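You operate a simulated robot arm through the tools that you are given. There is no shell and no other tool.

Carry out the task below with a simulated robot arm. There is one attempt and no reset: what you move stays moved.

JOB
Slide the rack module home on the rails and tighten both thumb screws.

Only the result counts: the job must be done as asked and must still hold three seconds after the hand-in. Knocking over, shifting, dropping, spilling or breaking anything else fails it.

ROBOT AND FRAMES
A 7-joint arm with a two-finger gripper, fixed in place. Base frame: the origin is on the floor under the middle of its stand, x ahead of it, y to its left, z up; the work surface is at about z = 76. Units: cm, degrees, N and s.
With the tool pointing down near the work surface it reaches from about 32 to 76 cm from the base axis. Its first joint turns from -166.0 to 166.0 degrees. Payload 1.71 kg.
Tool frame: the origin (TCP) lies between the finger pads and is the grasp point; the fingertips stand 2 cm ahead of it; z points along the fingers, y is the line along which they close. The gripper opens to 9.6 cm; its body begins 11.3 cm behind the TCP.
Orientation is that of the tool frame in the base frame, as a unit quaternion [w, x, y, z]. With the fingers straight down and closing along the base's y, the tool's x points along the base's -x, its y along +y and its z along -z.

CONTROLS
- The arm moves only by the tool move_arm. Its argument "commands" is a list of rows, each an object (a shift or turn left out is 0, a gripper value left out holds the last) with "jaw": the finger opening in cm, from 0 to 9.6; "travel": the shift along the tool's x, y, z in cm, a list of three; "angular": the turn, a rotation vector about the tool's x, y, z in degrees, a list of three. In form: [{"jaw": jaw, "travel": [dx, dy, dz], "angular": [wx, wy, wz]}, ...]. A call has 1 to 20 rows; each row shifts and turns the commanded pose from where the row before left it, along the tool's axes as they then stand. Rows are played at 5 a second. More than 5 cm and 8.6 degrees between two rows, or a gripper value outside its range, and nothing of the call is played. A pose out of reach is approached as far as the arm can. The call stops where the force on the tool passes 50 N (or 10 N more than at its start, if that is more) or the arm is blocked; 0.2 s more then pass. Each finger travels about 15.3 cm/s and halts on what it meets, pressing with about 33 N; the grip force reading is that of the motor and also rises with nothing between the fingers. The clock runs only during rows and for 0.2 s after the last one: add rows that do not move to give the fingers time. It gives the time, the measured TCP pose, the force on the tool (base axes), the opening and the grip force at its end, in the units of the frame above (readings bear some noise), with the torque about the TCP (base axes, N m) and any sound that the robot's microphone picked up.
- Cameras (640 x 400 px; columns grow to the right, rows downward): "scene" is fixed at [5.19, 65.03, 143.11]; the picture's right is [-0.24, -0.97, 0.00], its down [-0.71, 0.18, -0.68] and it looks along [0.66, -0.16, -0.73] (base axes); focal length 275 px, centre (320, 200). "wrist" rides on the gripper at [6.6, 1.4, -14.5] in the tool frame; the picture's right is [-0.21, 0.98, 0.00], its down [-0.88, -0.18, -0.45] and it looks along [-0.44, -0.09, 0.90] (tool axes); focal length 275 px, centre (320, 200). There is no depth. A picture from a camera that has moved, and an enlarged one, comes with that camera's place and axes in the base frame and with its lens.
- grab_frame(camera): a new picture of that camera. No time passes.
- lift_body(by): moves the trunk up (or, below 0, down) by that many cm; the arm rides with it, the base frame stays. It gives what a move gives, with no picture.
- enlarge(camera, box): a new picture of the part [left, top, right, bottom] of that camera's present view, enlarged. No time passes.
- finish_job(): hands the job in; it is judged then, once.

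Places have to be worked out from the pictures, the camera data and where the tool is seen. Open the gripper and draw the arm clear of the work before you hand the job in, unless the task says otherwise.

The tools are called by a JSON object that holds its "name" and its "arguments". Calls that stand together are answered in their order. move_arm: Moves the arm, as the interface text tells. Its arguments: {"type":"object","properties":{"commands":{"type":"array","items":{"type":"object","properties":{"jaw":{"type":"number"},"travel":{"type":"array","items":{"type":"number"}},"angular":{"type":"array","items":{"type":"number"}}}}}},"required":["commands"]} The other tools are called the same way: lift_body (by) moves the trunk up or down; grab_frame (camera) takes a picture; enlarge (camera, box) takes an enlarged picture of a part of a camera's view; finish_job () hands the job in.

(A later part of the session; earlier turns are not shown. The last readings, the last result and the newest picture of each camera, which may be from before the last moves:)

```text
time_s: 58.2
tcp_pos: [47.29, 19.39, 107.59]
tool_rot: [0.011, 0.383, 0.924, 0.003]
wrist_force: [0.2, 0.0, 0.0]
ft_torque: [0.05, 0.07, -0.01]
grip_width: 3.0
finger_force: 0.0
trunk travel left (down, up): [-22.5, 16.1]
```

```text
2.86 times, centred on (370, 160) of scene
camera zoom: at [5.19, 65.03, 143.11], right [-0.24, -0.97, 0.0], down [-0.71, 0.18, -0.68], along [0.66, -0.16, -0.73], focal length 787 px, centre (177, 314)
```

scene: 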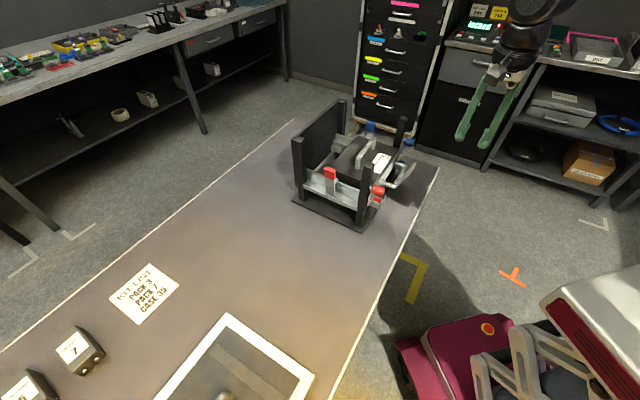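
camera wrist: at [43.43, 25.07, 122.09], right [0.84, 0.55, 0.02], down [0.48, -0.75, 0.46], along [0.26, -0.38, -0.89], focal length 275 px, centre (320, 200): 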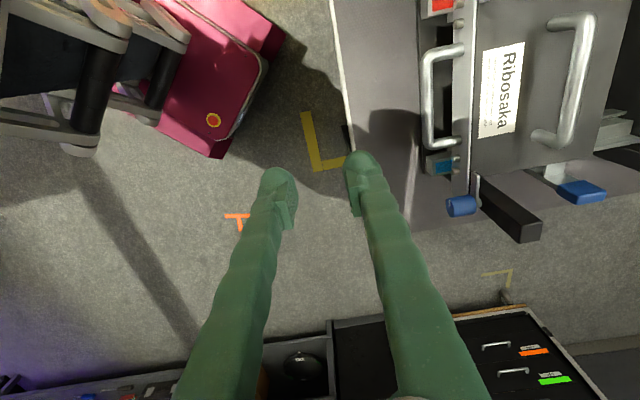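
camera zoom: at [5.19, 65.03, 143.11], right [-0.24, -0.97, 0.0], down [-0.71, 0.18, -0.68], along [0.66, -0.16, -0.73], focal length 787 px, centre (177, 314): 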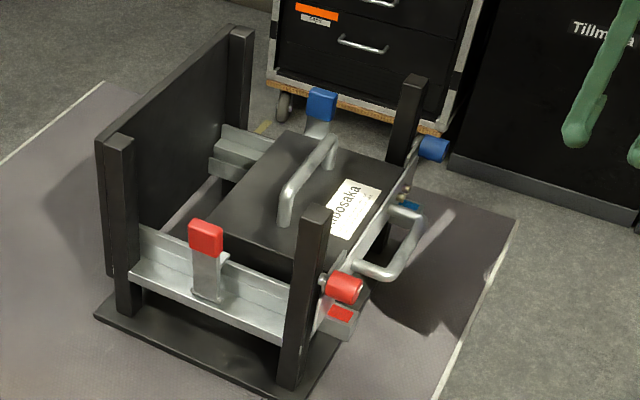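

Now a clear look at the panel, posts and levers with the module on the rails.

{"name": "enlarge", "arguments": {"camera": "wrist", "box": [400, 100, 640, 260]}}

{"name": "enlarge", "arguments": {"camera": "wrist", "box": [400, 0, 640, 110]}}

{"name": "enlarge", "arguments": {"camera": "scene", "box": [305, 150, 395, 220]}}

{"name": "enlarge", "arguments": {"camera": "scene", "box": [335, 115, 425, 185]}}

```text
2.50 times, centred on (520, 180) of wrist
camera zoom: at [43.43, 25.07, 122.09], right [0.84, 0.55, 0.02], down [0.48, -0.75, 0.46], along [0.26, -0.38, -0.89], focal length 688 px, centre (-180, 250)
```

zoom: 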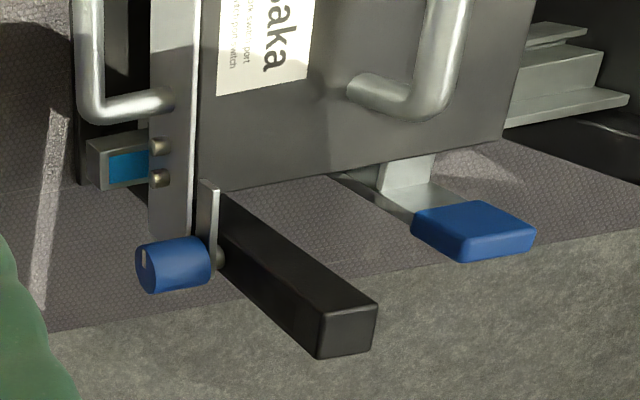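

```text
2.67 times, centred on (520, 55) of wrist
camera zoom: at [43.43, 25.07, 122.09], right [0.84, 0.55, 0.02], down [0.48, -0.75, 0.46], along [0.26, -0.38, -0.89], focal length 734 px, centre (-213, 587)
```

zoom: 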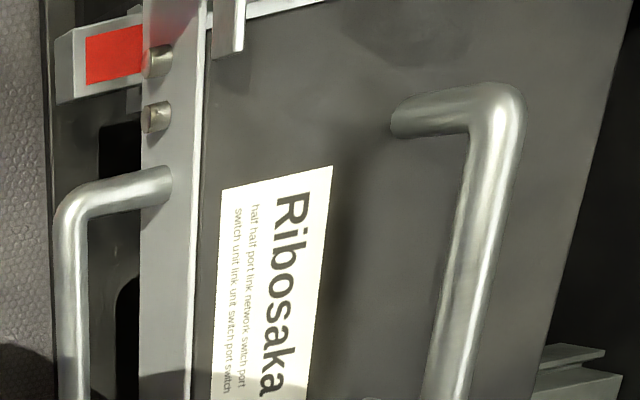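

```text
5.71 times, centred on (350, 185) of scene
camera zoom: at [5.19, 65.03, 143.11], right [-0.24, -0.97, 0.0], down [-0.71, 0.18, -0.68], along [0.66, -0.16, -0.73], focal length 1574 px, centre (149, 286)
```

zoom: 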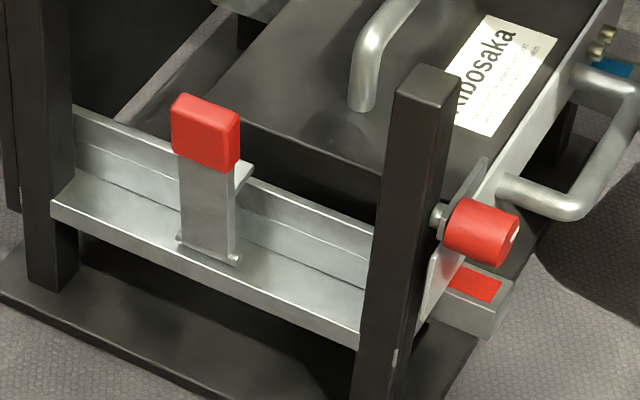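

```text
5.71 times, centred on (380, 150) of scene
camera zoom: at [5.19, 65.03, 143.11], right [-0.24, -0.97, 0.0], down [-0.71, 0.18, -0.68], along [0.66, -0.16, -0.73], focal length 1574 px, centre (-23, 486)
```

zoom: 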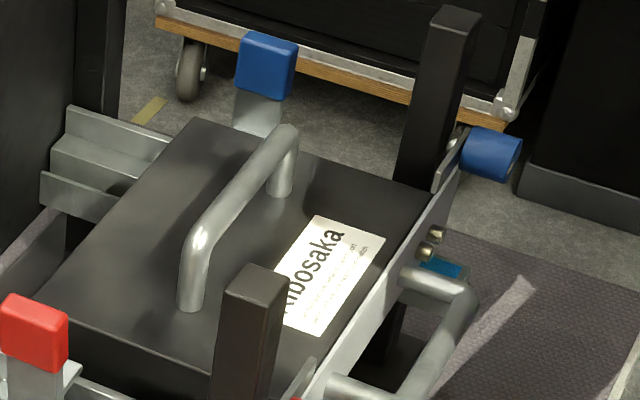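

The panel's back face is now about at the tab plane, with ~1 cm left to the posts. I'll close the fingers, square up the tool, and use them to push on the middle of the front handle bar.

{"name": "move_arm", "arguments": {"commands": [{"jaw": 0, "angular": [0.8, 1.0, 0]}, {"travel": [-0.3, 3, 3]}, {"travel": [0, 3, 4]}, {"travel": [0, 2, 4]}, {"travel": [0, 0, 4]}, {"travel": [0, 0, 2.5]}, {}]}}

{"name": "grab_frame", "arguments": {"camera": "wrist"}}

{"name": "enlarge", "arguments": {"camera": "scene", "box": [340, 110, 480, 230]}}

```text
time_s: 59.8
tcp_pos: [53.27, 24.97, 90.05]
tool_rot: [0.001, 0.383, 0.924, -0.001]
wrist_force: [-0.9, 0.0, 0.6]
ft_torque: [0.0, -0.02, -0.01]
grip_width: 0.0
finger_force: 29.5
trunk travel left (down, up): [-22.5, 16.1]
```

```text
taken
camera wrist: at [49.67, 30.53, 104.48], right [0.84, 0.55, 0.0], down [0.49, -0.75, 0.45], along [0.24, -0.37, -0.89], focal length 275 px, centre (320, 200)
```

wrist: 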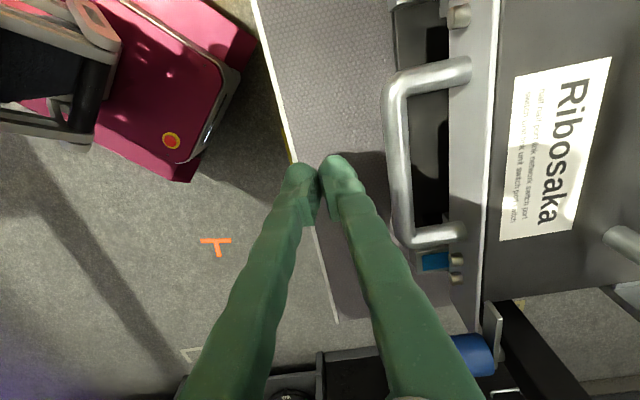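

```text
3.33 times, centred on (410, 170) of scene
camera zoom: at [5.19, 65.03, 143.11], right [-0.24, -0.97, 0.0], down [-0.71, 0.18, -0.68], along [0.66, -0.16, -0.73], focal length 918 px, centre (20, 300)
```

zoom: 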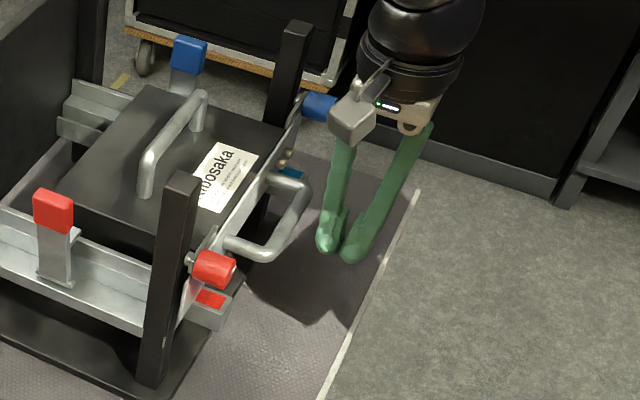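

Fingers are in front of the handle's middle. I'll lower 1 cm for solid overlap, then advance to contact and push gently.

{"name": "move_arm", "arguments": {"commands": [{"travel": [0, 0, 1]}, {"travel": [0, 0.5, 0]}, {"travel": [0, 0.5, 0]}, {}]}}

{"name": "move_arm", "arguments": {"commands": [{"travel": [0, 0.3, 0]}, {"travel": [0, 0.3, 0]}, {}]}}

{"name": "grab_frame", "arguments": {"camera": "wrist"}}

```text
time_s: 60.8
tcp_pos: [54.04, 25.7, 89.31]
tool_rot: [0.0, 0.382, 0.924, 0.0]
wrist_force: [0.2, 0.2, 0.2]
ft_torque: [0.0, -0.02, -0.01]
grip_width: 0.0
finger_force: 29.7
trunk travel left (down, up): [-22.5, 16.1]
```

```text
time_s: 61.6
tcp_pos: [54.41, 26.03, 89.22]
tool_rot: [0.001, 0.383, 0.924, 0.0]
wrist_force: [-0.9, 0.7, -0.8]
ft_torque: [0.01, 0.0, -0.02]
grip_width: 0.0
finger_force: 29.2
trunk travel left (down, up): [-22.5, 16.1]
```

```text
taken
camera wrist: at [50.78, 31.64, 103.68], right [0.84, 0.55, 0.0], down [0.49, -0.75, 0.45], along [0.24, -0.37, -0.9], focal length 275 px, centre (320, 200)
```

wrist: 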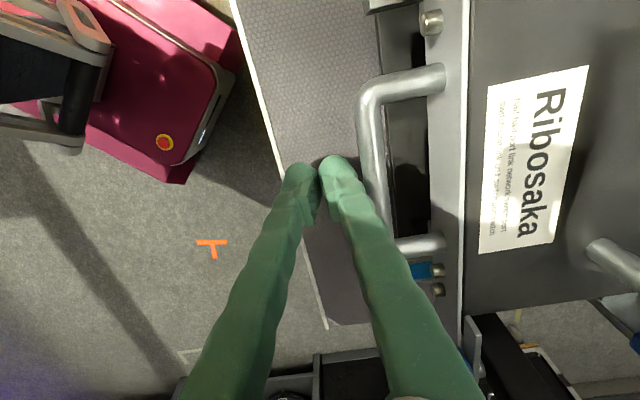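

Still about 0.5–1 cm from the bar. Advancing in small steps to find contact.

{"name": "move_arm", "arguments": {"commands": [{"travel": [0, 0.2, 0]}, {"travel": [0, 0.2, 0]}, {}]}}

{"name": "move_arm", "arguments": {"commands": [{"travel": [0, 0.2, 0]}, {"travel": [0, 0.2, 0]}, {}]}}

{"name": "move_arm", "arguments": {"commands": [{"travel": [0, 0.2, 0]}, {"travel": [0, 0.2, 0]}, {}]}}

{"name": "enlarge", "arguments": {"camera": "scene", "box": [340, 130, 440, 220]}}

```text
time_s: 62.4
tcp_pos: [54.65, 26.34, 89.36]
tool_rot: [0.001, 0.382, 0.924, 0.0]
wrist_force: [-0.1, 0.0, 0.3]
ft_torque: [0.01, 0.01, -0.03]
grip_width: 0.0
finger_force: 29.5
trunk travel left (down, up): [-22.5, 16.1]
```

```text
time_s: 63.2
tcp_pos: [54.78, 26.69, 89.26]
tool_rot: [0.001, 0.383, 0.924, -0.001]
wrist_force: [-0.6, -1.9, -0.2]
ft_torque: [-0.01, 0.01, -0.03]
grip_width: 0.01
finger_force: 29.7
trunk travel left (down, up): [-22.5, 16.1]
```

```text
time_s: 64.0
tcp_pos: [55.17, 26.83, 89.44]
tool_rot: [0.001, 0.383, 0.924, 0.0]
wrist_force: [-2.2, -2.8, 0.8]
ft_torque: [0.01, -0.01, 0.01]
grip_width: 0.0
finger_force: 29.6
trunk travel left (down, up): [-22.5, 16.1]
```

```text
4.44 times, centred on (390, 175) of scene
camera zoom: at [5.19, 65.03, 143.11], right [-0.24, -0.97, 0.0], down [-0.71, 0.18, -0.68], along [0.66, -0.16, -0.73], focal length 1224 px, centre (9, 311)
```

zoom: 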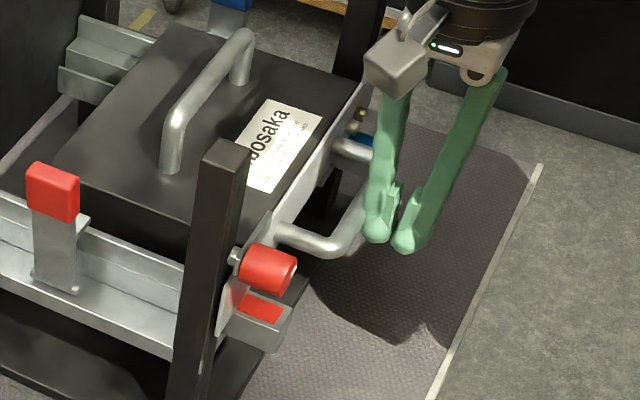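

Contact made (≈3.5 N along the rails, consistent with sliding friction). Continuing to push in small steps.

{"name": "move_arm", "arguments": {"commands": [{"travel": [0, 0.15, 0]}, {"travel": [0, 0.15, 0]}, {}]}}

{"name": "move_arm", "arguments": {"commands": [{"travel": [0, 0.15, 0]}, {"travel": [0, 0.15, 0]}, {}]}}

{"name": "enlarge", "arguments": {"camera": "scene", "box": [340, 130, 440, 220]}}

{"name": "enlarge", "arguments": {"camera": "wrist", "box": [340, 180, 640, 400]}}

```text
time_s: 64.8
tcp_pos: [55.36, 27.02, 89.29]
tool_rot: [0.001, 0.382, 0.924, -0.001]
wrist_force: [-4.0, -4.7, 1.5]
ft_torque: [0.01, -0.05, 0.0]
grip_width: 0.0
finger_force: 29.3
trunk travel left (down, up): [-22.5, 16.1]
```

```text
time_s: 65.6
tcp_pos: [55.5, 27.01, 89.32]
tool_rot: [0.0, 0.384, 0.923, -0.002]
wrist_force: [-17.6, -15.8, -0.1]
ft_torque: [-0.04, 0.05, -0.02]
grip_width: 0.01
finger_force: 29.0
trunk travel left (down, up): [-22.5, 16.1]
```

```text
4.44 times, centred on (390, 175) of scene
camera zoom: at [5.19, 65.03, 143.11], right [-0.24, -0.97, 0.0], down [-0.71, 0.18, -0.68], along [0.66, -0.16, -0.73], focal length 1224 px, centre (9, 311)
```

zoom: 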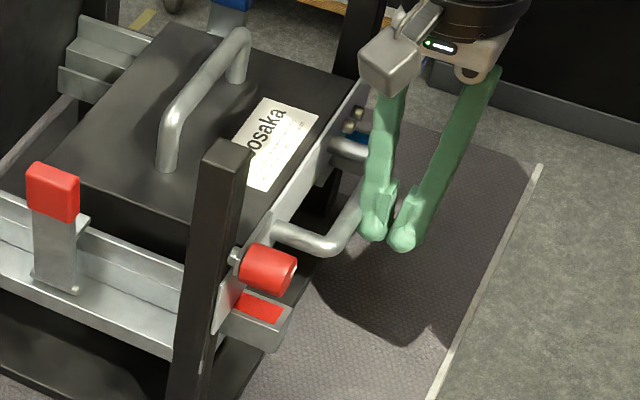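

```text
1.82 times, centred on (490, 290) of wrist
camera zoom: at [51.9, 32.62, 103.75], right [0.84, 0.55, 0.0], down [0.49, -0.75, 0.45], along [0.24, -0.38, -0.9], focal length 500 px, centre (11, 36)
```

zoom: 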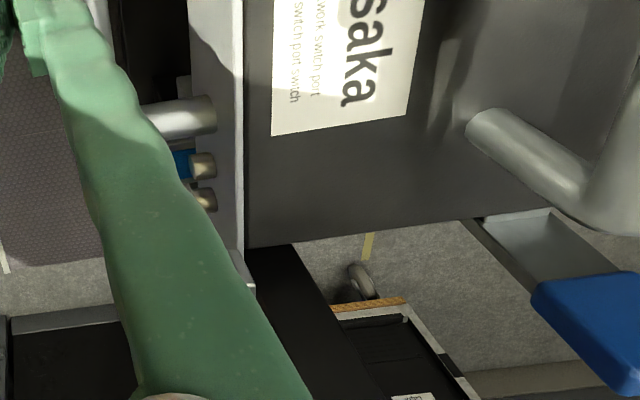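

The push force jumped to ~24 N after ~0.7 cm: the module stopped against something. Let me zoom in to see if the panel is seated on the posts.

{"name": "enlarge", "arguments": {"camera": "scene", "box": [365, 165, 415, 215]}}

{"name": "enlarge", "arguments": {"camera": "scene", "box": [385, 115, 435, 165]}}

{"name": "enlarge", "arguments": {"camera": "scene", "box": [310, 110, 400, 210]}}

{"name": "grab_frame", "arguments": {"camera": "wrist"}}

```text
8.00 times, centred on (390, 190) of scene
camera zoom: at [5.19, 65.03, 143.11], right [-0.24, -0.97, 0.0], down [-0.71, 0.18, -0.68], along [0.66, -0.16, -0.73], focal length 2203 px, centre (-240, 280)
```

zoom: 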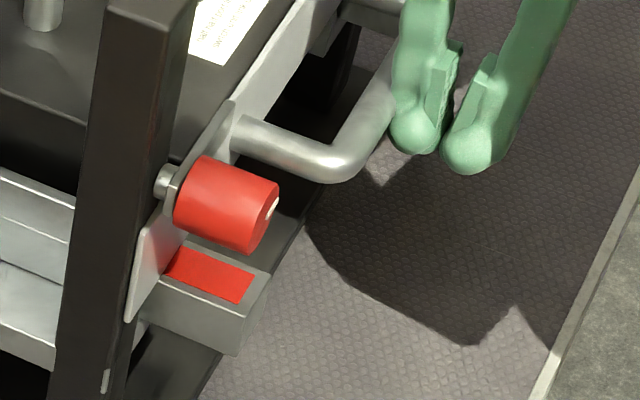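

```text
8.00 times, centred on (410, 140) of scene
camera zoom: at [5.19, 65.03, 143.11], right [-0.24, -0.97, 0.0], down [-0.71, 0.18, -0.68], along [0.66, -0.16, -0.73], focal length 2203 px, centre (-400, 680)
```

zoom: 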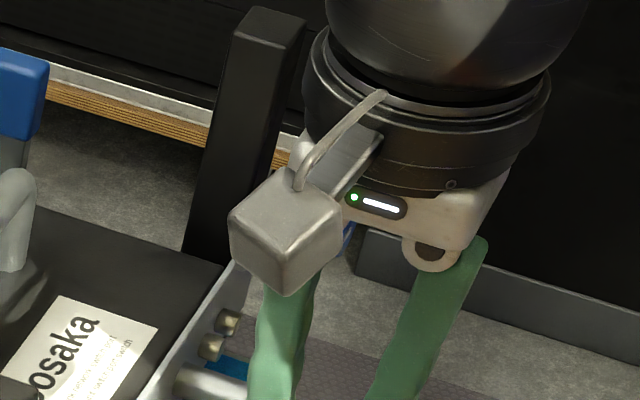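

```text
4.00 times, centred on (355, 160) of scene
camera zoom: at [5.19, 65.03, 143.11], right [-0.24, -0.97, 0.0], down [-0.71, 0.18, -0.68], along [0.66, -0.16, -0.73], focal length 1102 px, centre (180, 360)
```

zoom: 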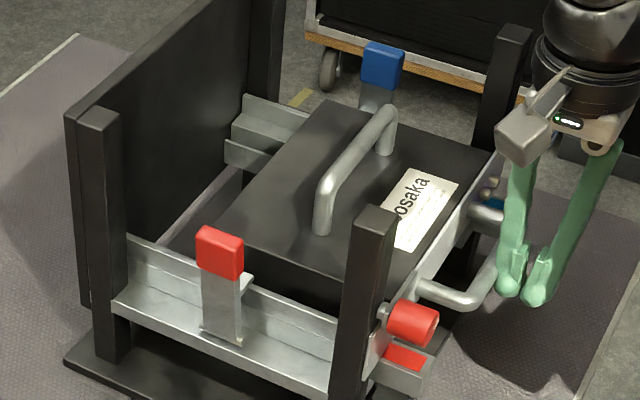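

```text
taken
camera wrist: at [51.9, 32.62, 103.75], right [0.84, 0.55, 0.0], down [0.49, -0.75, 0.45], along [0.24, -0.38, -0.9], focal length 275 px, centre (320, 200)
```

wrist: 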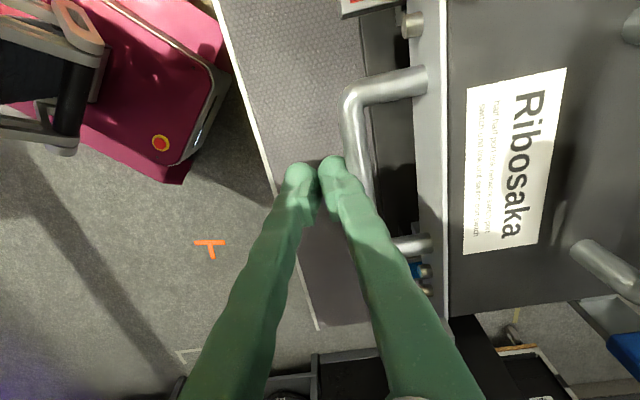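

The panel end now sits against the red post with a hard stop. I'll back off, swing the tool to face the rack horizontally, and inspect the front before turning the screws.

{"name": "move_arm", "arguments": {"commands": [{"travel": [0, -1, 0]}, {"travel": [0, -3, 0]}, {"travel": [0, -3, -3]}, {"travel": [0, -3, -4]}, {"travel": [0, -3, -4]}, {"angular": [0, 0, -8.2]}, {"angular": [0, 0, -8.2]}, {"angular": [0, 0, -8.2]}, {"angular": [0, 0, -8.2]}, {"angular": [0, 0, -8.2]}, {"angular": [0, 0, -8.2]}, {"angular": [0, 0, -8.2]}, {"angular": [0, 0, -8.2]}, {"angular": [0, 0, -8.2]}, {"angular": [0, 0, -8.2]}, {"angular": [0, 0, -8.2]}, {}]}}

{"name": "enlarge", "arguments": {"camera": "scene", "box": [340, 110, 430, 220]}}

{"name": "enlarge", "arguments": {"camera": "scene", "box": [385, 115, 435, 165]}}

```text
time_s: 69.2
tcp_pos: [46.48, 18.15, 100.38]
tool_rot: [0.0, -0.385, 0.923, 0.0]
wrist_force: [-0.5, -0.2, 0.0]
ft_torque: [-0.02, -0.02, -0.02]
grip_width: 0.0
finger_force: 29.5
trunk travel left (down, up): [-22.5, 16.1]
```

```text
3.64 times, centred on (385, 165) of scene
camera zoom: at [5.19, 65.03, 143.11], right [-0.24, -0.97, 0.0], down [-0.71, 0.18, -0.68], along [0.66, -0.16, -0.73], focal length 1002 px, centre (84, 327)
```

zoom: 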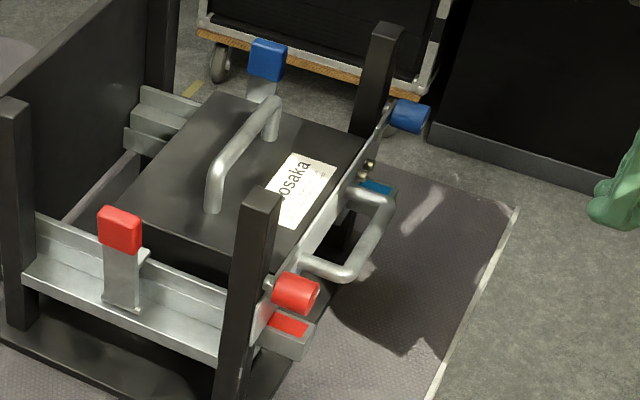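

```text
8.00 times, centred on (410, 140) of scene
camera zoom: at [5.19, 65.03, 143.11], right [-0.24, -0.97, 0.0], down [-0.71, 0.18, -0.68], along [0.66, -0.16, -0.73], focal length 2203 px, centre (-400, 680)
```

zoom: 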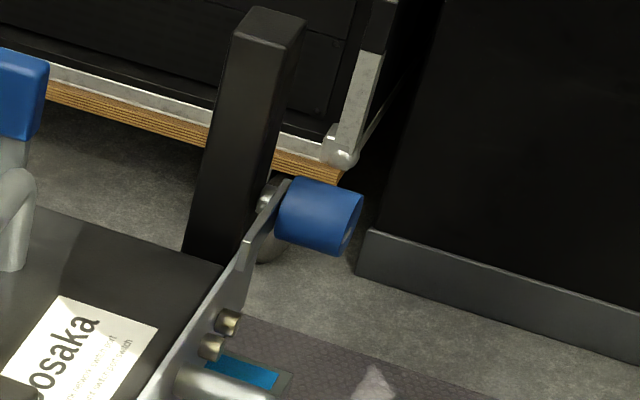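

Panel appears tucked behind both tabs. Tilting the tool for a frontal view.

{"name": "move_arm", "arguments": {"commands": [{"angular": [0, -8, 0]}, {"angular": [0, -8, 0]}, {"angular": [0, -8, 0]}, {"angular": [0, -8, 0]}, {"angular": [0, -8, 0]}, {"angular": [0, -8, 0]}, {}]}}

{"name": "grab_frame", "arguments": {"camera": "wrist"}}

{"name": "enlarge", "arguments": {"camera": "wrist", "box": [340, 60, 460, 160]}}

{"name": "enlarge", "arguments": {"camera": "wrist", "box": [180, 60, 300, 190]}}

```text
time_s: 70.8
tcp_pos: [46.43, 18.12, 100.29]
tool_rot: [0.375, -0.352, 0.843, 0.156]
wrist_force: [0.4, -0.6, -0.6]
ft_torque: [-0.02, -0.03, -0.01]
grip_width: 0.0
finger_force: 29.1
trunk travel left (down, up): [-22.5, 16.1]
```

```text
taken
camera wrist: at [34.83, 8.28, 105.02], right [-0.6, 0.79, 0.15], down [0.31, 0.05, 0.95], along [0.74, 0.61, -0.28], focal length 275 px, centre (320, 200)
```

wrist: 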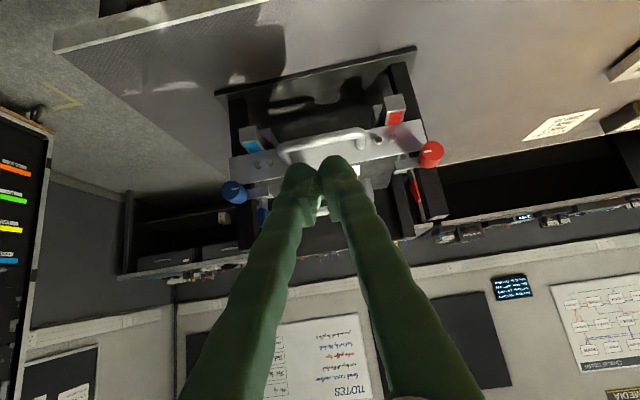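

```text
4.00 times, centred on (400, 110) of wrist
camera zoom: at [34.83, 8.28, 105.02], right [-0.6, 0.79, 0.15], down [0.31, 0.05, 0.95], along [0.74, 0.61, -0.28], focal length 1101 px, centre (0, 560)
```

zoom: 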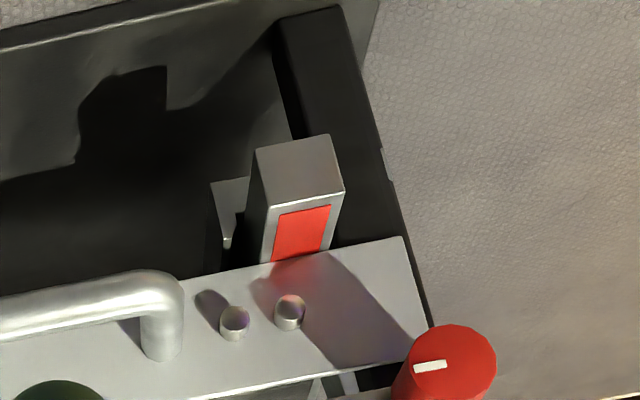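

```text
3.08 times, centred on (240, 125) of wrist
camera zoom: at [34.83, 8.28, 105.02], right [-0.6, 0.79, 0.15], down [0.31, 0.05, 0.95], along [0.74, 0.61, -0.28], focal length 847 px, centre (566, 431)
```

zoom: 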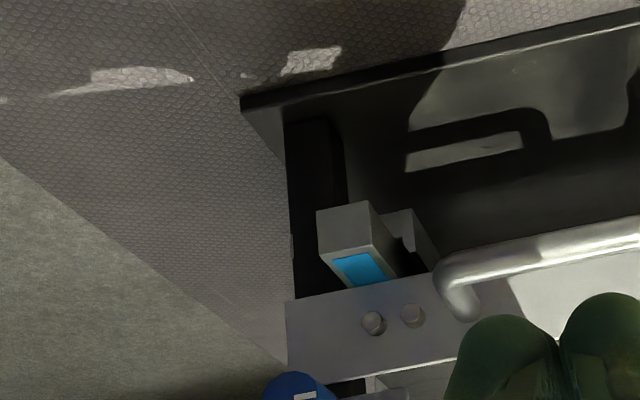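

I see the panel front; now zoom on the two knobs with their tabs.

{"name": "enlarge", "arguments": {"camera": "wrist", "box": [370, 100, 470, 220]}}

{"name": "enlarge", "arguments": {"camera": "wrist", "box": [200, 130, 300, 230]}}

```text
3.33 times, centred on (420, 160) of wrist
camera zoom: at [34.83, 8.28, 105.02], right [-0.6, 0.79, 0.15], down [0.31, 0.05, 0.95], along [0.74, 0.61, -0.28], focal length 918 px, centre (-13, 333)
```

zoom: 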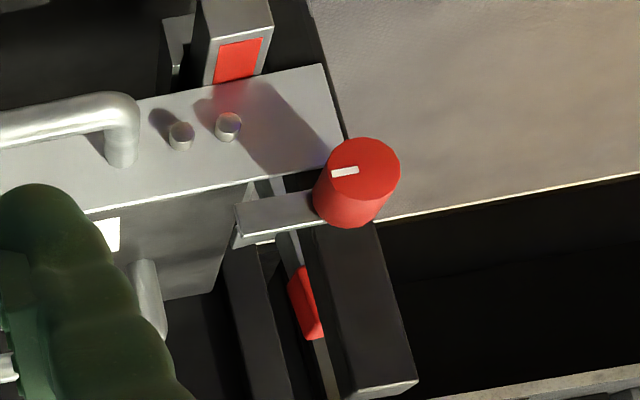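

```text
4.00 times, centred on (250, 180) of wrist
camera zoom: at [34.83, 8.28, 105.02], right [-0.6, 0.79, 0.15], down [0.31, 0.05, 0.95], along [0.74, 0.61, -0.28], focal length 1101 px, centre (600, 280)
```

zoom: 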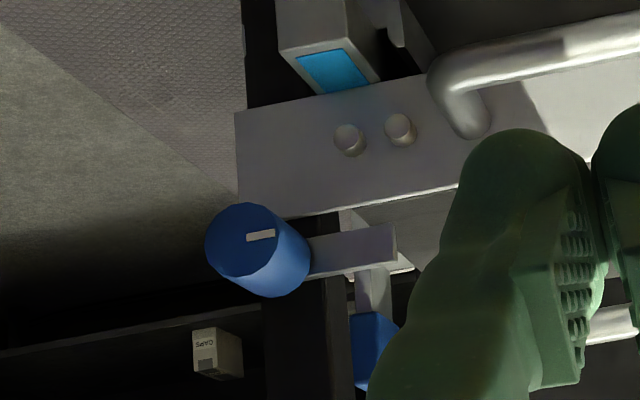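

The panel sits behind and below both tabs, so it is home; turning the knobs will swing the tabs down over the panel. Now I'll level the tool to point horizontally at the rack.

{"name": "move_arm", "arguments": {"commands": [{"angular": [0, -8.4, 0], "jaw": 5}, {"angular": [0, -8.4, 0]}, {"angular": [0, -8.4, 0]}, {"angular": [0, -8.4, 0]}, {"angular": [0, -8.4, 0]}, {}]}}

{"name": "grab_frame", "arguments": {"camera": "wrist"}}

{"name": "grab_frame", "arguments": {"camera": "scene"}}

```text
time_s: 72.2
tcp_pos: [47.83, 18.14, 100.09]
tool_rot: [0.652, -0.273, 0.652, 0.273]
wrist_force: [-0.4, 0.5, 0.4]
ft_torque: [-0.02, 0.02, 0.01]
grip_width: 5.01
finger_force: 0.0
out of reach, approached as far as the arm can: row 2, 3
trunk travel left (down, up): [-22.5, 16.1]
```

```text
taken
camera wrist: at [36.73, 8.75, 93.48], right [-0.69, 0.69, 0.2], down [-0.18, -0.45, 0.88], along [0.7, 0.57, 0.44], focal length 275 px, centre (320, 200)
```

wrist: 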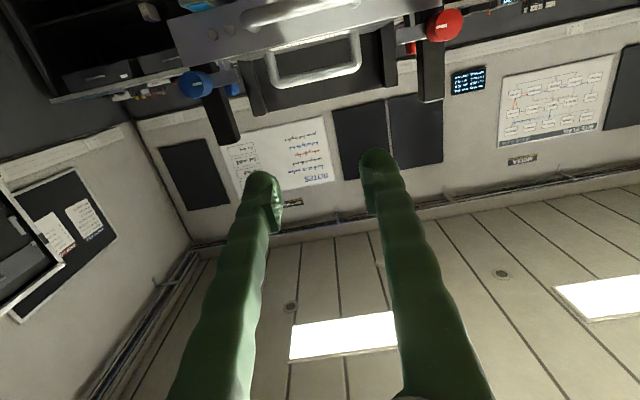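

```text
taken
```

scene: 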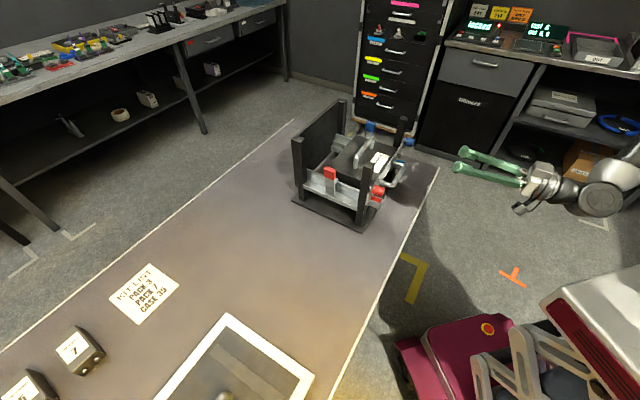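

Tool is horizontal, aimed along the rails. Moving sideways in front of the red knob, then down to its height, staying ~14 cm in front.

{"name": "move_arm", "arguments": {"commands": [{"travel": [0, 3.3, 0]}, {"travel": [0, 3.3, 0]}, {"travel": [0, 3.3, 0]}, {"travel": [0, 3.3, 0]}, {"travel": [2.5, 0, 0]}, {"travel": [2.5, 0, 0]}, {"travel": [2.5, 0, 0]}, {}]}}

{"name": "grab_frame", "arguments": {"camera": "wrist"}}

{"name": "grab_frame", "arguments": {"camera": "scene"}}

```text
time_s: 74.0
tcp_pos: [41.8, 28.3, 90.31]
tool_rot: [0.653, -0.272, 0.653, 0.272]
wrist_force: [-1.0, 0.2, -0.1]
ft_torque: [0.01, 0.03, 0.01]
grip_width: 4.99
finger_force: 0.0
out of reach, approached as far as the arm can: row 2, 3, 4
trunk travel left (down, up): [-22.5, 16.1]
```

```text
taken
camera wrist: at [30.73, 18.88, 83.59], right [-0.69, 0.69, 0.2], down [-0.18, -0.44, 0.88], along [0.7, 0.57, 0.44], focal length 275 px, centre (320, 200)
```

wrist: 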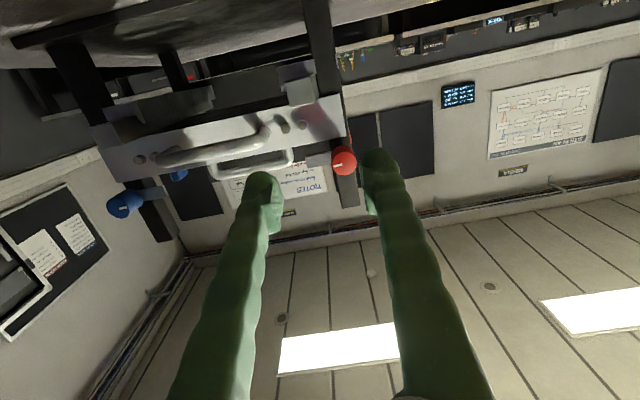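

```text
taken
```

scene: 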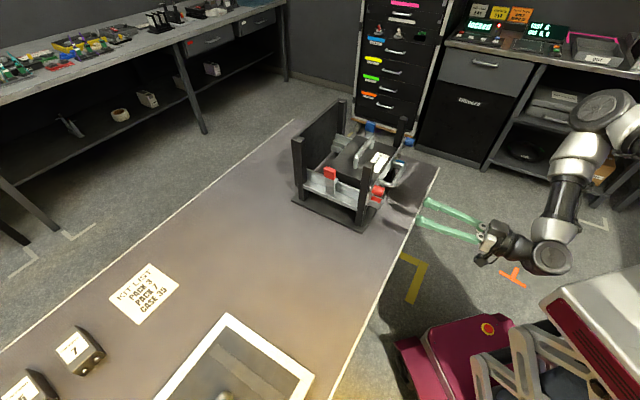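

Reached z 90.3. I'll correct to the knob axis (z≈92.6, e≈−12.3) and approach to about 4 cm in front of the knob face.

{"name": "move_arm", "arguments": {"commands": [{"travel": [-1.1, 0.9, 2]}, {"travel": [-1.1, 0.9, 2]}, {"travel": [0, 0, 2]}, {"travel": [0, 0, 1.8]}, {}]}}

{"name": "grab_frame", "arguments": {"camera": "wrist"}}

{"name": "enlarge", "arguments": {"camera": "scene", "box": [340, 140, 480, 260]}}

```text
time_s: 75.2
tcp_pos: [45.98, 35.19, 92.61]
tool_rot: [0.653, -0.272, 0.653, 0.271]
wrist_force: [-0.5, 0.5, -0.2]
ft_torque: [0.01, 0.02, 0.01]
grip_width: 4.99
finger_force: 0.0
trunk travel left (down, up): [-22.5, 16.1]
```

```text
taken
camera wrist: at [34.83, 25.85, 86.01], right [-0.69, 0.69, 0.2], down [-0.18, -0.44, 0.88], along [0.7, 0.57, 0.43], focal length 275 px, centre (320, 200)
```

wrist: 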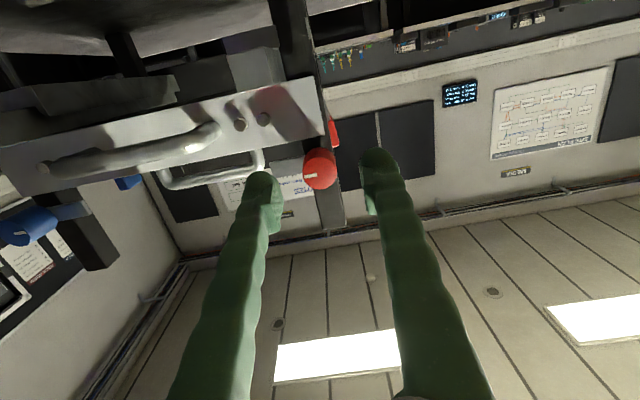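

```text
3.33 times, centred on (410, 200) of scene
camera zoom: at [5.19, 65.03, 143.11], right [-0.24, -0.97, 0.0], down [-0.71, 0.18, -0.68], along [0.66, -0.16, -0.73], focal length 918 px, centre (20, 200)
```

zoom: 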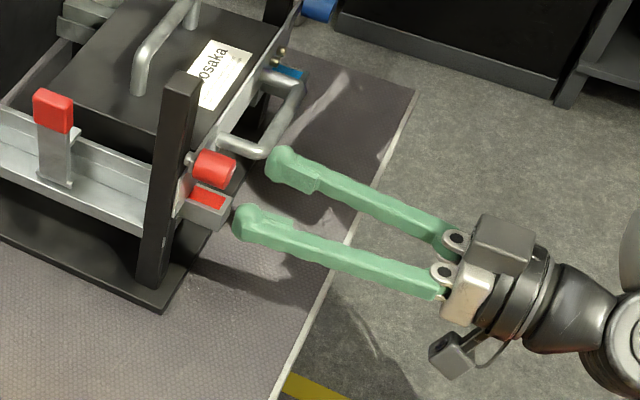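

Nearly on axis. Zooming in on the knob relative to the fingers for fine centring.

{"name": "enlarge", "arguments": {"camera": "wrist", "box": [240, 100, 400, 240]}}

{"name": "enlarge", "arguments": {"camera": "scene", "box": [365, 150, 435, 220]}}

```text
2.86 times, centred on (320, 170) of wrist
camera zoom: at [34.83, 25.85, 86.01], right [-0.69, 0.69, 0.2], down [-0.18, -0.44, 0.88], along [0.7, 0.57, 0.43], focal length 786 px, centre (320, 286)
```

zoom: 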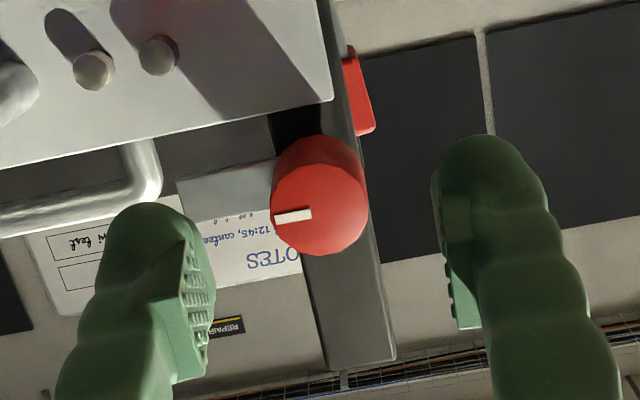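

```text
5.71 times, centred on (400, 185) of scene
camera zoom: at [5.19, 65.03, 143.11], right [-0.24, -0.97, 0.0], down [-0.71, 0.18, -0.68], along [0.66, -0.16, -0.73], focal length 1574 px, centre (-137, 286)
```

zoom: 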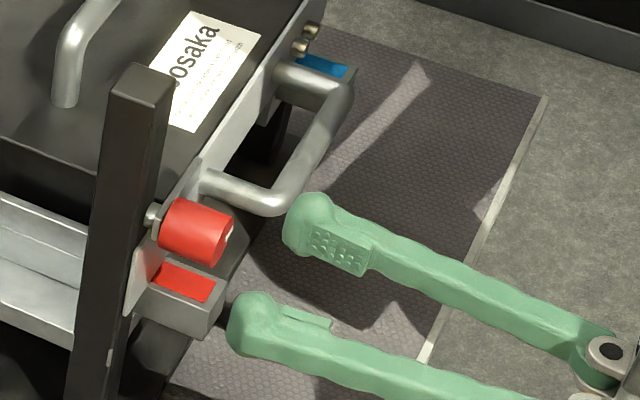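

Knob face is centred horizontally and ~0.2–0.3 cm above the tool axis. I'll raise 0.2 cm and advance so the pads cover most of the knob, stopping short of the tab.

{"name": "move_arm", "arguments": {"commands": [{"travel": [-0.2, -0.1, 1]}, {"travel": [0, 0, 1]}, {"travel": [0, 0, 1]}, {"travel": [0, 0, 0.7]}, {}]}}

{"name": "enlarge", "arguments": {"camera": "wrist", "box": [240, 100, 400, 240]}}

{"name": "enlarge", "arguments": {"camera": "scene", "box": [365, 150, 435, 220]}}

```text
time_s: 76.4
tcp_pos: [48.57, 37.74, 92.78]
tool_rot: [0.653, -0.272, 0.653, 0.271]
wrist_force: [-0.7, -0.1, 0.7]
ft_torque: [-0.04, -0.01, 0.01]
grip_width: 5.03
finger_force: 0.1
trunk travel left (down, up): [-22.5, 16.1]
```

```text
2.86 times, centred on (320, 170) of wrist
camera zoom: at [37.55, 28.34, 86.15], right [-0.69, 0.69, 0.2], down [-0.18, -0.44, 0.88], along [0.7, 0.57, 0.43], focal length 786 px, centre (320, 286)
```

zoom: 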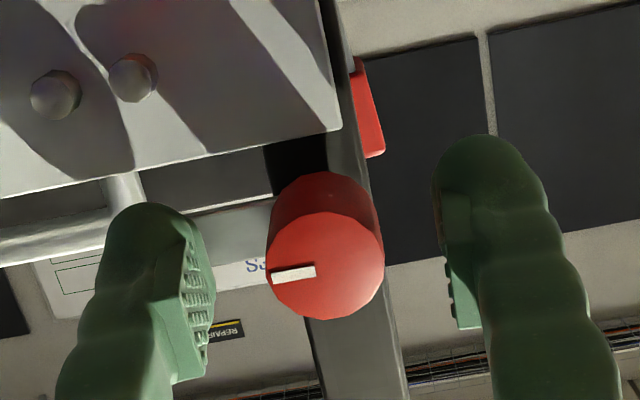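

```text
5.71 times, centred on (400, 185) of scene
camera zoom: at [5.19, 65.03, 143.11], right [-0.24, -0.97, 0.0], down [-0.71, 0.18, -0.68], along [0.66, -0.16, -0.73], focal length 1574 px, centre (-137, 286)
```

zoom: 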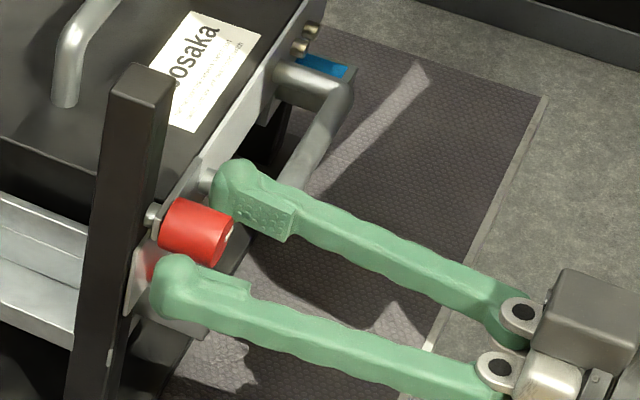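

Well centred (within ~0.15 cm). I'll nudge in 0.3 cm and close on the red knob.

{"name": "move_arm", "arguments": {"commands": [{"travel": [-0.1, -0.1, 0.3]}, {"jaw": 3}, {"jaw": 2}, {"jaw": 1}, {"jaw": 0}, {"jaw": 0}, {}]}}

{"name": "enlarge", "arguments": {"camera": "wrist", "box": [240, 100, 400, 240]}}

{"name": "enlarge", "arguments": {"camera": "scene", "box": [365, 150, 435, 220]}}

```text
time_s: 78.0
tcp_pos: [48.65, 38.01, 92.86]
tool_rot: [0.653, -0.273, 0.653, 0.27]
wrist_force: [-6.9, 6.6, -2.0]
ft_torque: [-0.02, 0.06, 0.15]
grip_width: 2.35
finger_force: 34.6
trunk travel left (down, up): [-22.5, 16.1]
```

```text
2.86 times, centred on (320, 170) of wrist
camera zoom: at [37.72, 28.56, 86.23], right [-0.7, 0.69, 0.2], down [-0.18, -0.44, 0.88], along [0.69, 0.57, 0.43], focal length 786 px, centre (320, 286)
```

zoom: 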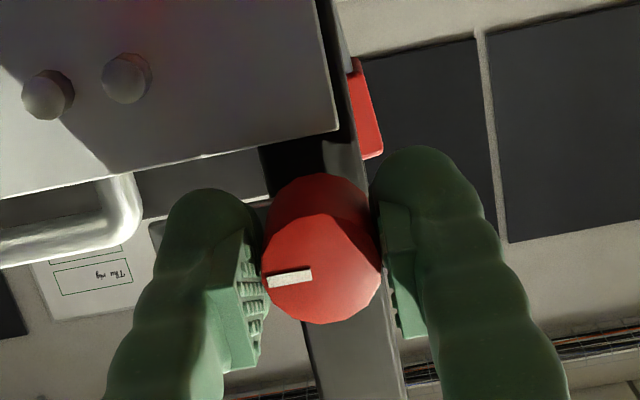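

```text
5.71 times, centred on (400, 185) of scene
camera zoom: at [5.19, 65.03, 143.11], right [-0.24, -0.97, 0.0], down [-0.71, 0.18, -0.68], along [0.66, -0.16, -0.73], focal length 1574 px, centre (-137, 286)
```

zoom: 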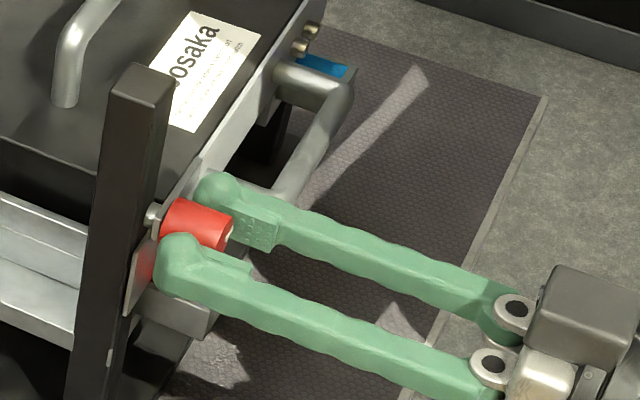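

Gripped at 2.35 cm; a ~9 N side force says I'm slightly off-centre, so I'll relieve that by 0.15 cm, then try turning clockwise (positive about the tool axis) a little and check the mark and torque.

{"name": "move_arm", "arguments": {"commands": [{"travel": [0, 0.15, 0]}, {"angular": [0, 0, 5]}, {"angular": [0, 0, 5]}, {"angular": [0, 0, 5]}, {}]}}

{"name": "enlarge", "arguments": {"camera": "wrist", "box": [240, 100, 400, 240]}}

{"name": "enlarge", "arguments": {"camera": "scene", "box": [365, 150, 435, 220]}}

```text
time_s: 79.2
tcp_pos: [48.85, 37.95, 92.97]
tool_rot: [0.613, -0.184, 0.682, 0.354]
wrist_force: [-3.2, 2.7, 4.7]
ft_torque: [-0.07, 0.1, 0.09]
grip_width: 2.36
finger_force: 34.7
trunk travel left (down, up): [-22.5, 16.1]
```

```text
2.86 times, centred on (320, 170) of wrist
camera zoom: at [36.52, 29.78, 86.77], right [-0.63, 0.63, 0.45], down [-0.03, -0.6, 0.8], along [0.77, 0.49, 0.4], focal length 786 px, centre (320, 286)
```

zoom: 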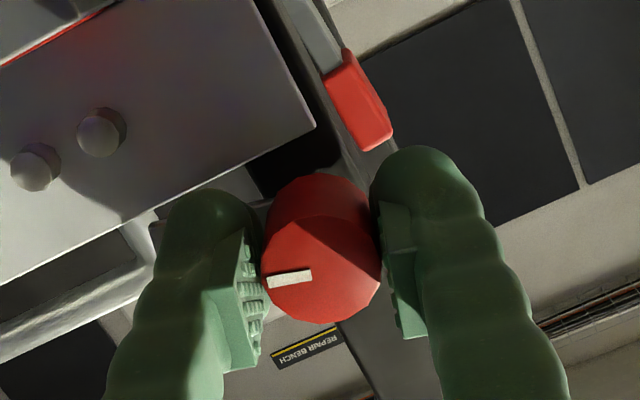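

```text
5.71 times, centred on (400, 185) of scene
camera zoom: at [5.19, 65.03, 143.11], right [-0.24, -0.97, 0.0], down [-0.71, 0.18, -0.68], along [0.66, -0.16, -0.73], focal length 1574 px, centre (-137, 286)
```

zoom: 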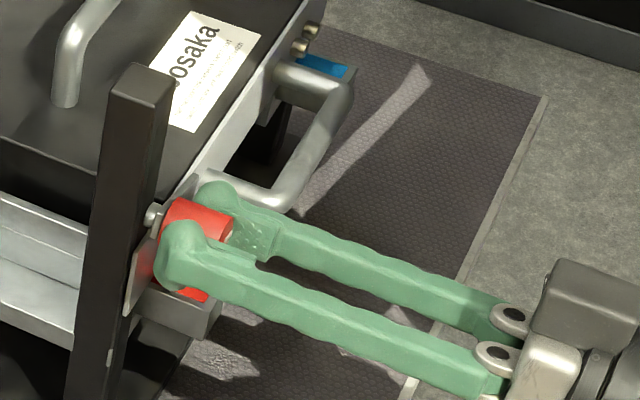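

The knob turns with the gripper with nearly no torque, clockwise. Continuing clockwise in stages.

{"name": "move_arm", "arguments": {"commands": [{"angular": [0, 0, 6]}, {"angular": [0, 0, 6]}, {"angular": [0, 0, 6]}, {"angular": [0, 0, 6]}, {"angular": [0, 0, 6]}, {}]}}

{"name": "enlarge", "arguments": {"camera": "scene", "box": [365, 150, 435, 220]}}

{"name": "grab_frame", "arguments": {"camera": "wrist"}}

```text
time_s: 80.6
tcp_pos: [48.73, 37.87, 92.83]
tool_rot: [0.5, -0.001, 0.707, 0.501]
wrist_force: [-1.3, 5.6, 11.8]
ft_torque: [0.11, -0.1, 0.1]
grip_width: 2.33
finger_force: 35.0
trunk travel left (down, up): [-22.5, 16.1]
```

```text
5.71 times, centred on (400, 185) of scene
camera zoom: at [5.19, 65.03, 143.11], right [-0.24, -0.97, 0.0], down [-0.71, 0.18, -0.68], along [0.66, -0.16, -0.73], focal length 1574 px, centre (-137, 286)
```

zoom: 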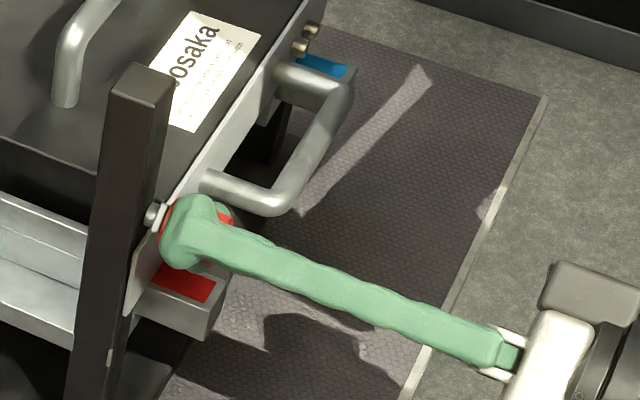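

```text
taken
camera wrist: at [34.67, 31.6, 89.09], right [-0.39, 0.38, 0.84], down [0.22, -0.84, 0.49], along [0.89, 0.37, 0.24], focal length 275 px, centre (320, 200)
```

wrist: 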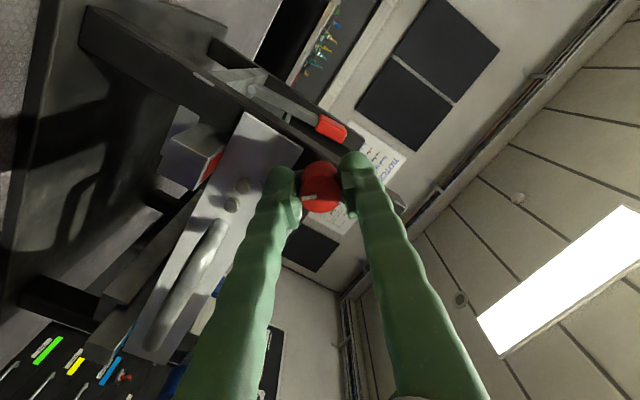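

At 45° the knob still follows with negligible torque. I'll relieve the ~12 N along the closing axis and continue another 45°.

{"name": "move_arm", "arguments": {"commands": [{"travel": [0, 0.12, 0]}, {"angular": [0, 0, 6]}, {"angular": [0, 0, 6]}, {"angular": [0, 0, 6]}, {"angular": [0, 0, 6]}, {}]}}

{"name": "enlarge", "arguments": {"camera": "wrist", "box": [240, 100, 400, 240]}}

{"name": "enlarge", "arguments": {"camera": "scene", "box": [365, 150, 435, 220]}}

```text
time_s: 82.0
tcp_pos: [48.81, 38.03, 92.91]
tool_rot: [0.384, 0.146, 0.692, 0.594]
wrist_force: [-1.5, -2.7, 8.7]
ft_torque: [0.11, -0.1, 0.01]
grip_width: 2.41
finger_force: 34.8
trunk travel left (down, up): [-22.5, 16.1]
```

```text
2.86 times, centred on (320, 170) of wrist
camera zoom: at [33.93, 32.34, 91.74], right [-0.11, 0.11, 0.99], down [0.31, -0.94, 0.14], along [0.94, 0.33, 0.07], focal length 786 px, centre (320, 286)
```

zoom: 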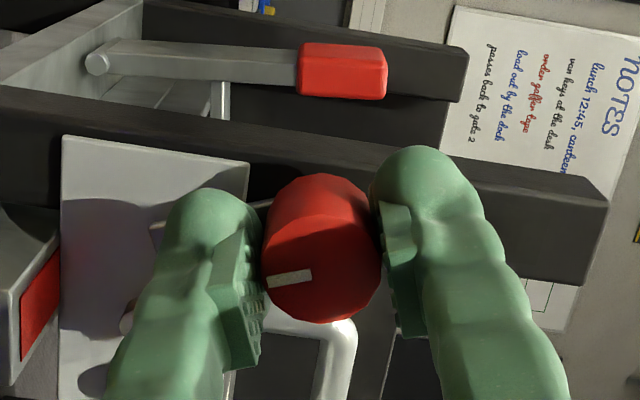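

```text
5.71 times, centred on (400, 185) of scene
camera zoom: at [5.19, 65.03, 143.11], right [-0.24, -0.97, 0.0], down [-0.71, 0.18, -0.68], along [0.66, -0.16, -0.73], focal length 1574 px, centre (-137, 286)
```

zoom: 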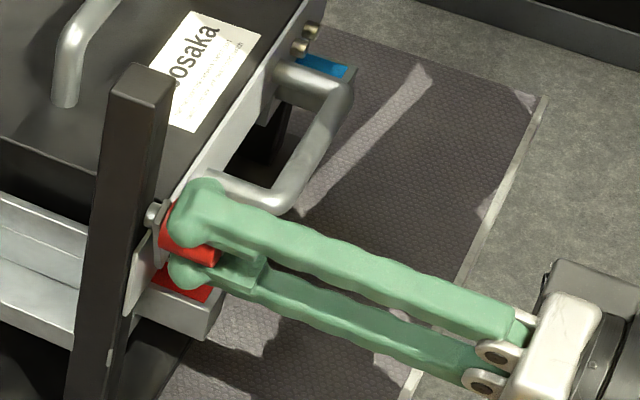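

The tab is now swinging down in front of the panel. Continuing to 90° and watching for rising torque.

{"name": "move_arm", "arguments": {"commands": [{"travel": [0, 0.07, 0]}, {"angular": [0, 0, 6]}, {"angular": [0, 0, 6]}, {"angular": [0, 0, 6]}, {"angular": [0, 0, 4]}, {}]}}

{"name": "grab_frame", "arguments": {"camera": "wrist"}}

{"name": "enlarge", "arguments": {"camera": "wrist", "box": [240, 100, 400, 240]}}

{"name": "enlarge", "arguments": {"camera": "scene", "box": [365, 150, 435, 220]}}

```text
time_s: 83.4
tcp_pos: [48.75, 37.96, 92.91]
tool_rot: [0.264, 0.274, 0.653, 0.655]
wrist_force: [-2.9, -4.9, 0.6]
ft_torque: [-0.15, -0.16, -0.05]
grip_width: 2.35
finger_force: 34.9
trunk travel left (down, up): [-22.5, 16.1]
```

```text
taken
camera wrist: at [33.98, 32.3, 94.34], right [0.16, -0.16, 0.97], down [0.31, -0.93, -0.2], along [0.94, 0.33, -0.1], focal length 275 px, centre (320, 200)
```

wrist: 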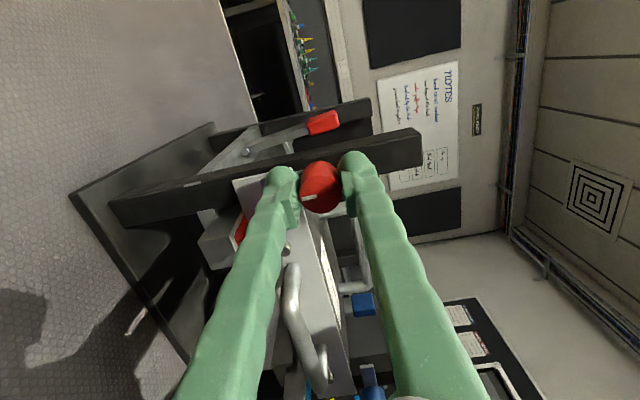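

```text
2.86 times, centred on (320, 170) of wrist
camera zoom: at [33.98, 32.3, 94.34], right [0.16, -0.16, 0.97], down [0.31, -0.93, -0.2], along [0.94, 0.33, -0.1], focal length 786 px, centre (320, 286)
```

zoom: 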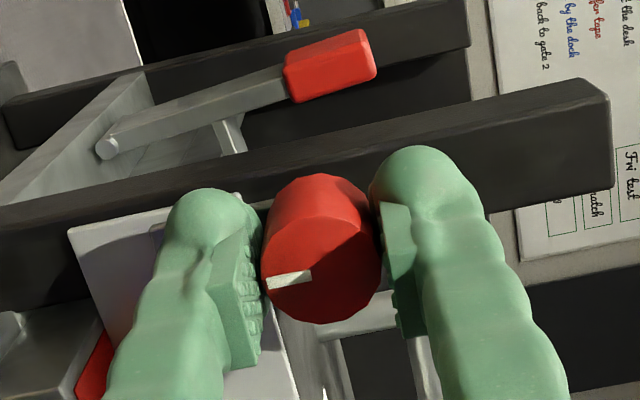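

```text
5.71 times, centred on (400, 185) of scene
camera zoom: at [5.19, 65.03, 143.11], right [-0.24, -0.97, 0.0], down [-0.71, 0.18, -0.68], along [0.66, -0.16, -0.73], focal length 1574 px, centre (-137, 286)
```

zoom: 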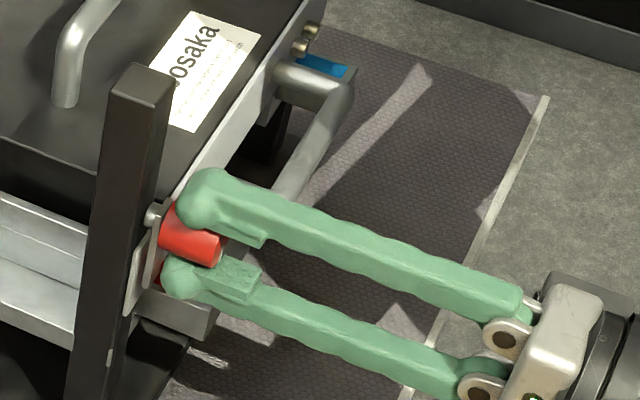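

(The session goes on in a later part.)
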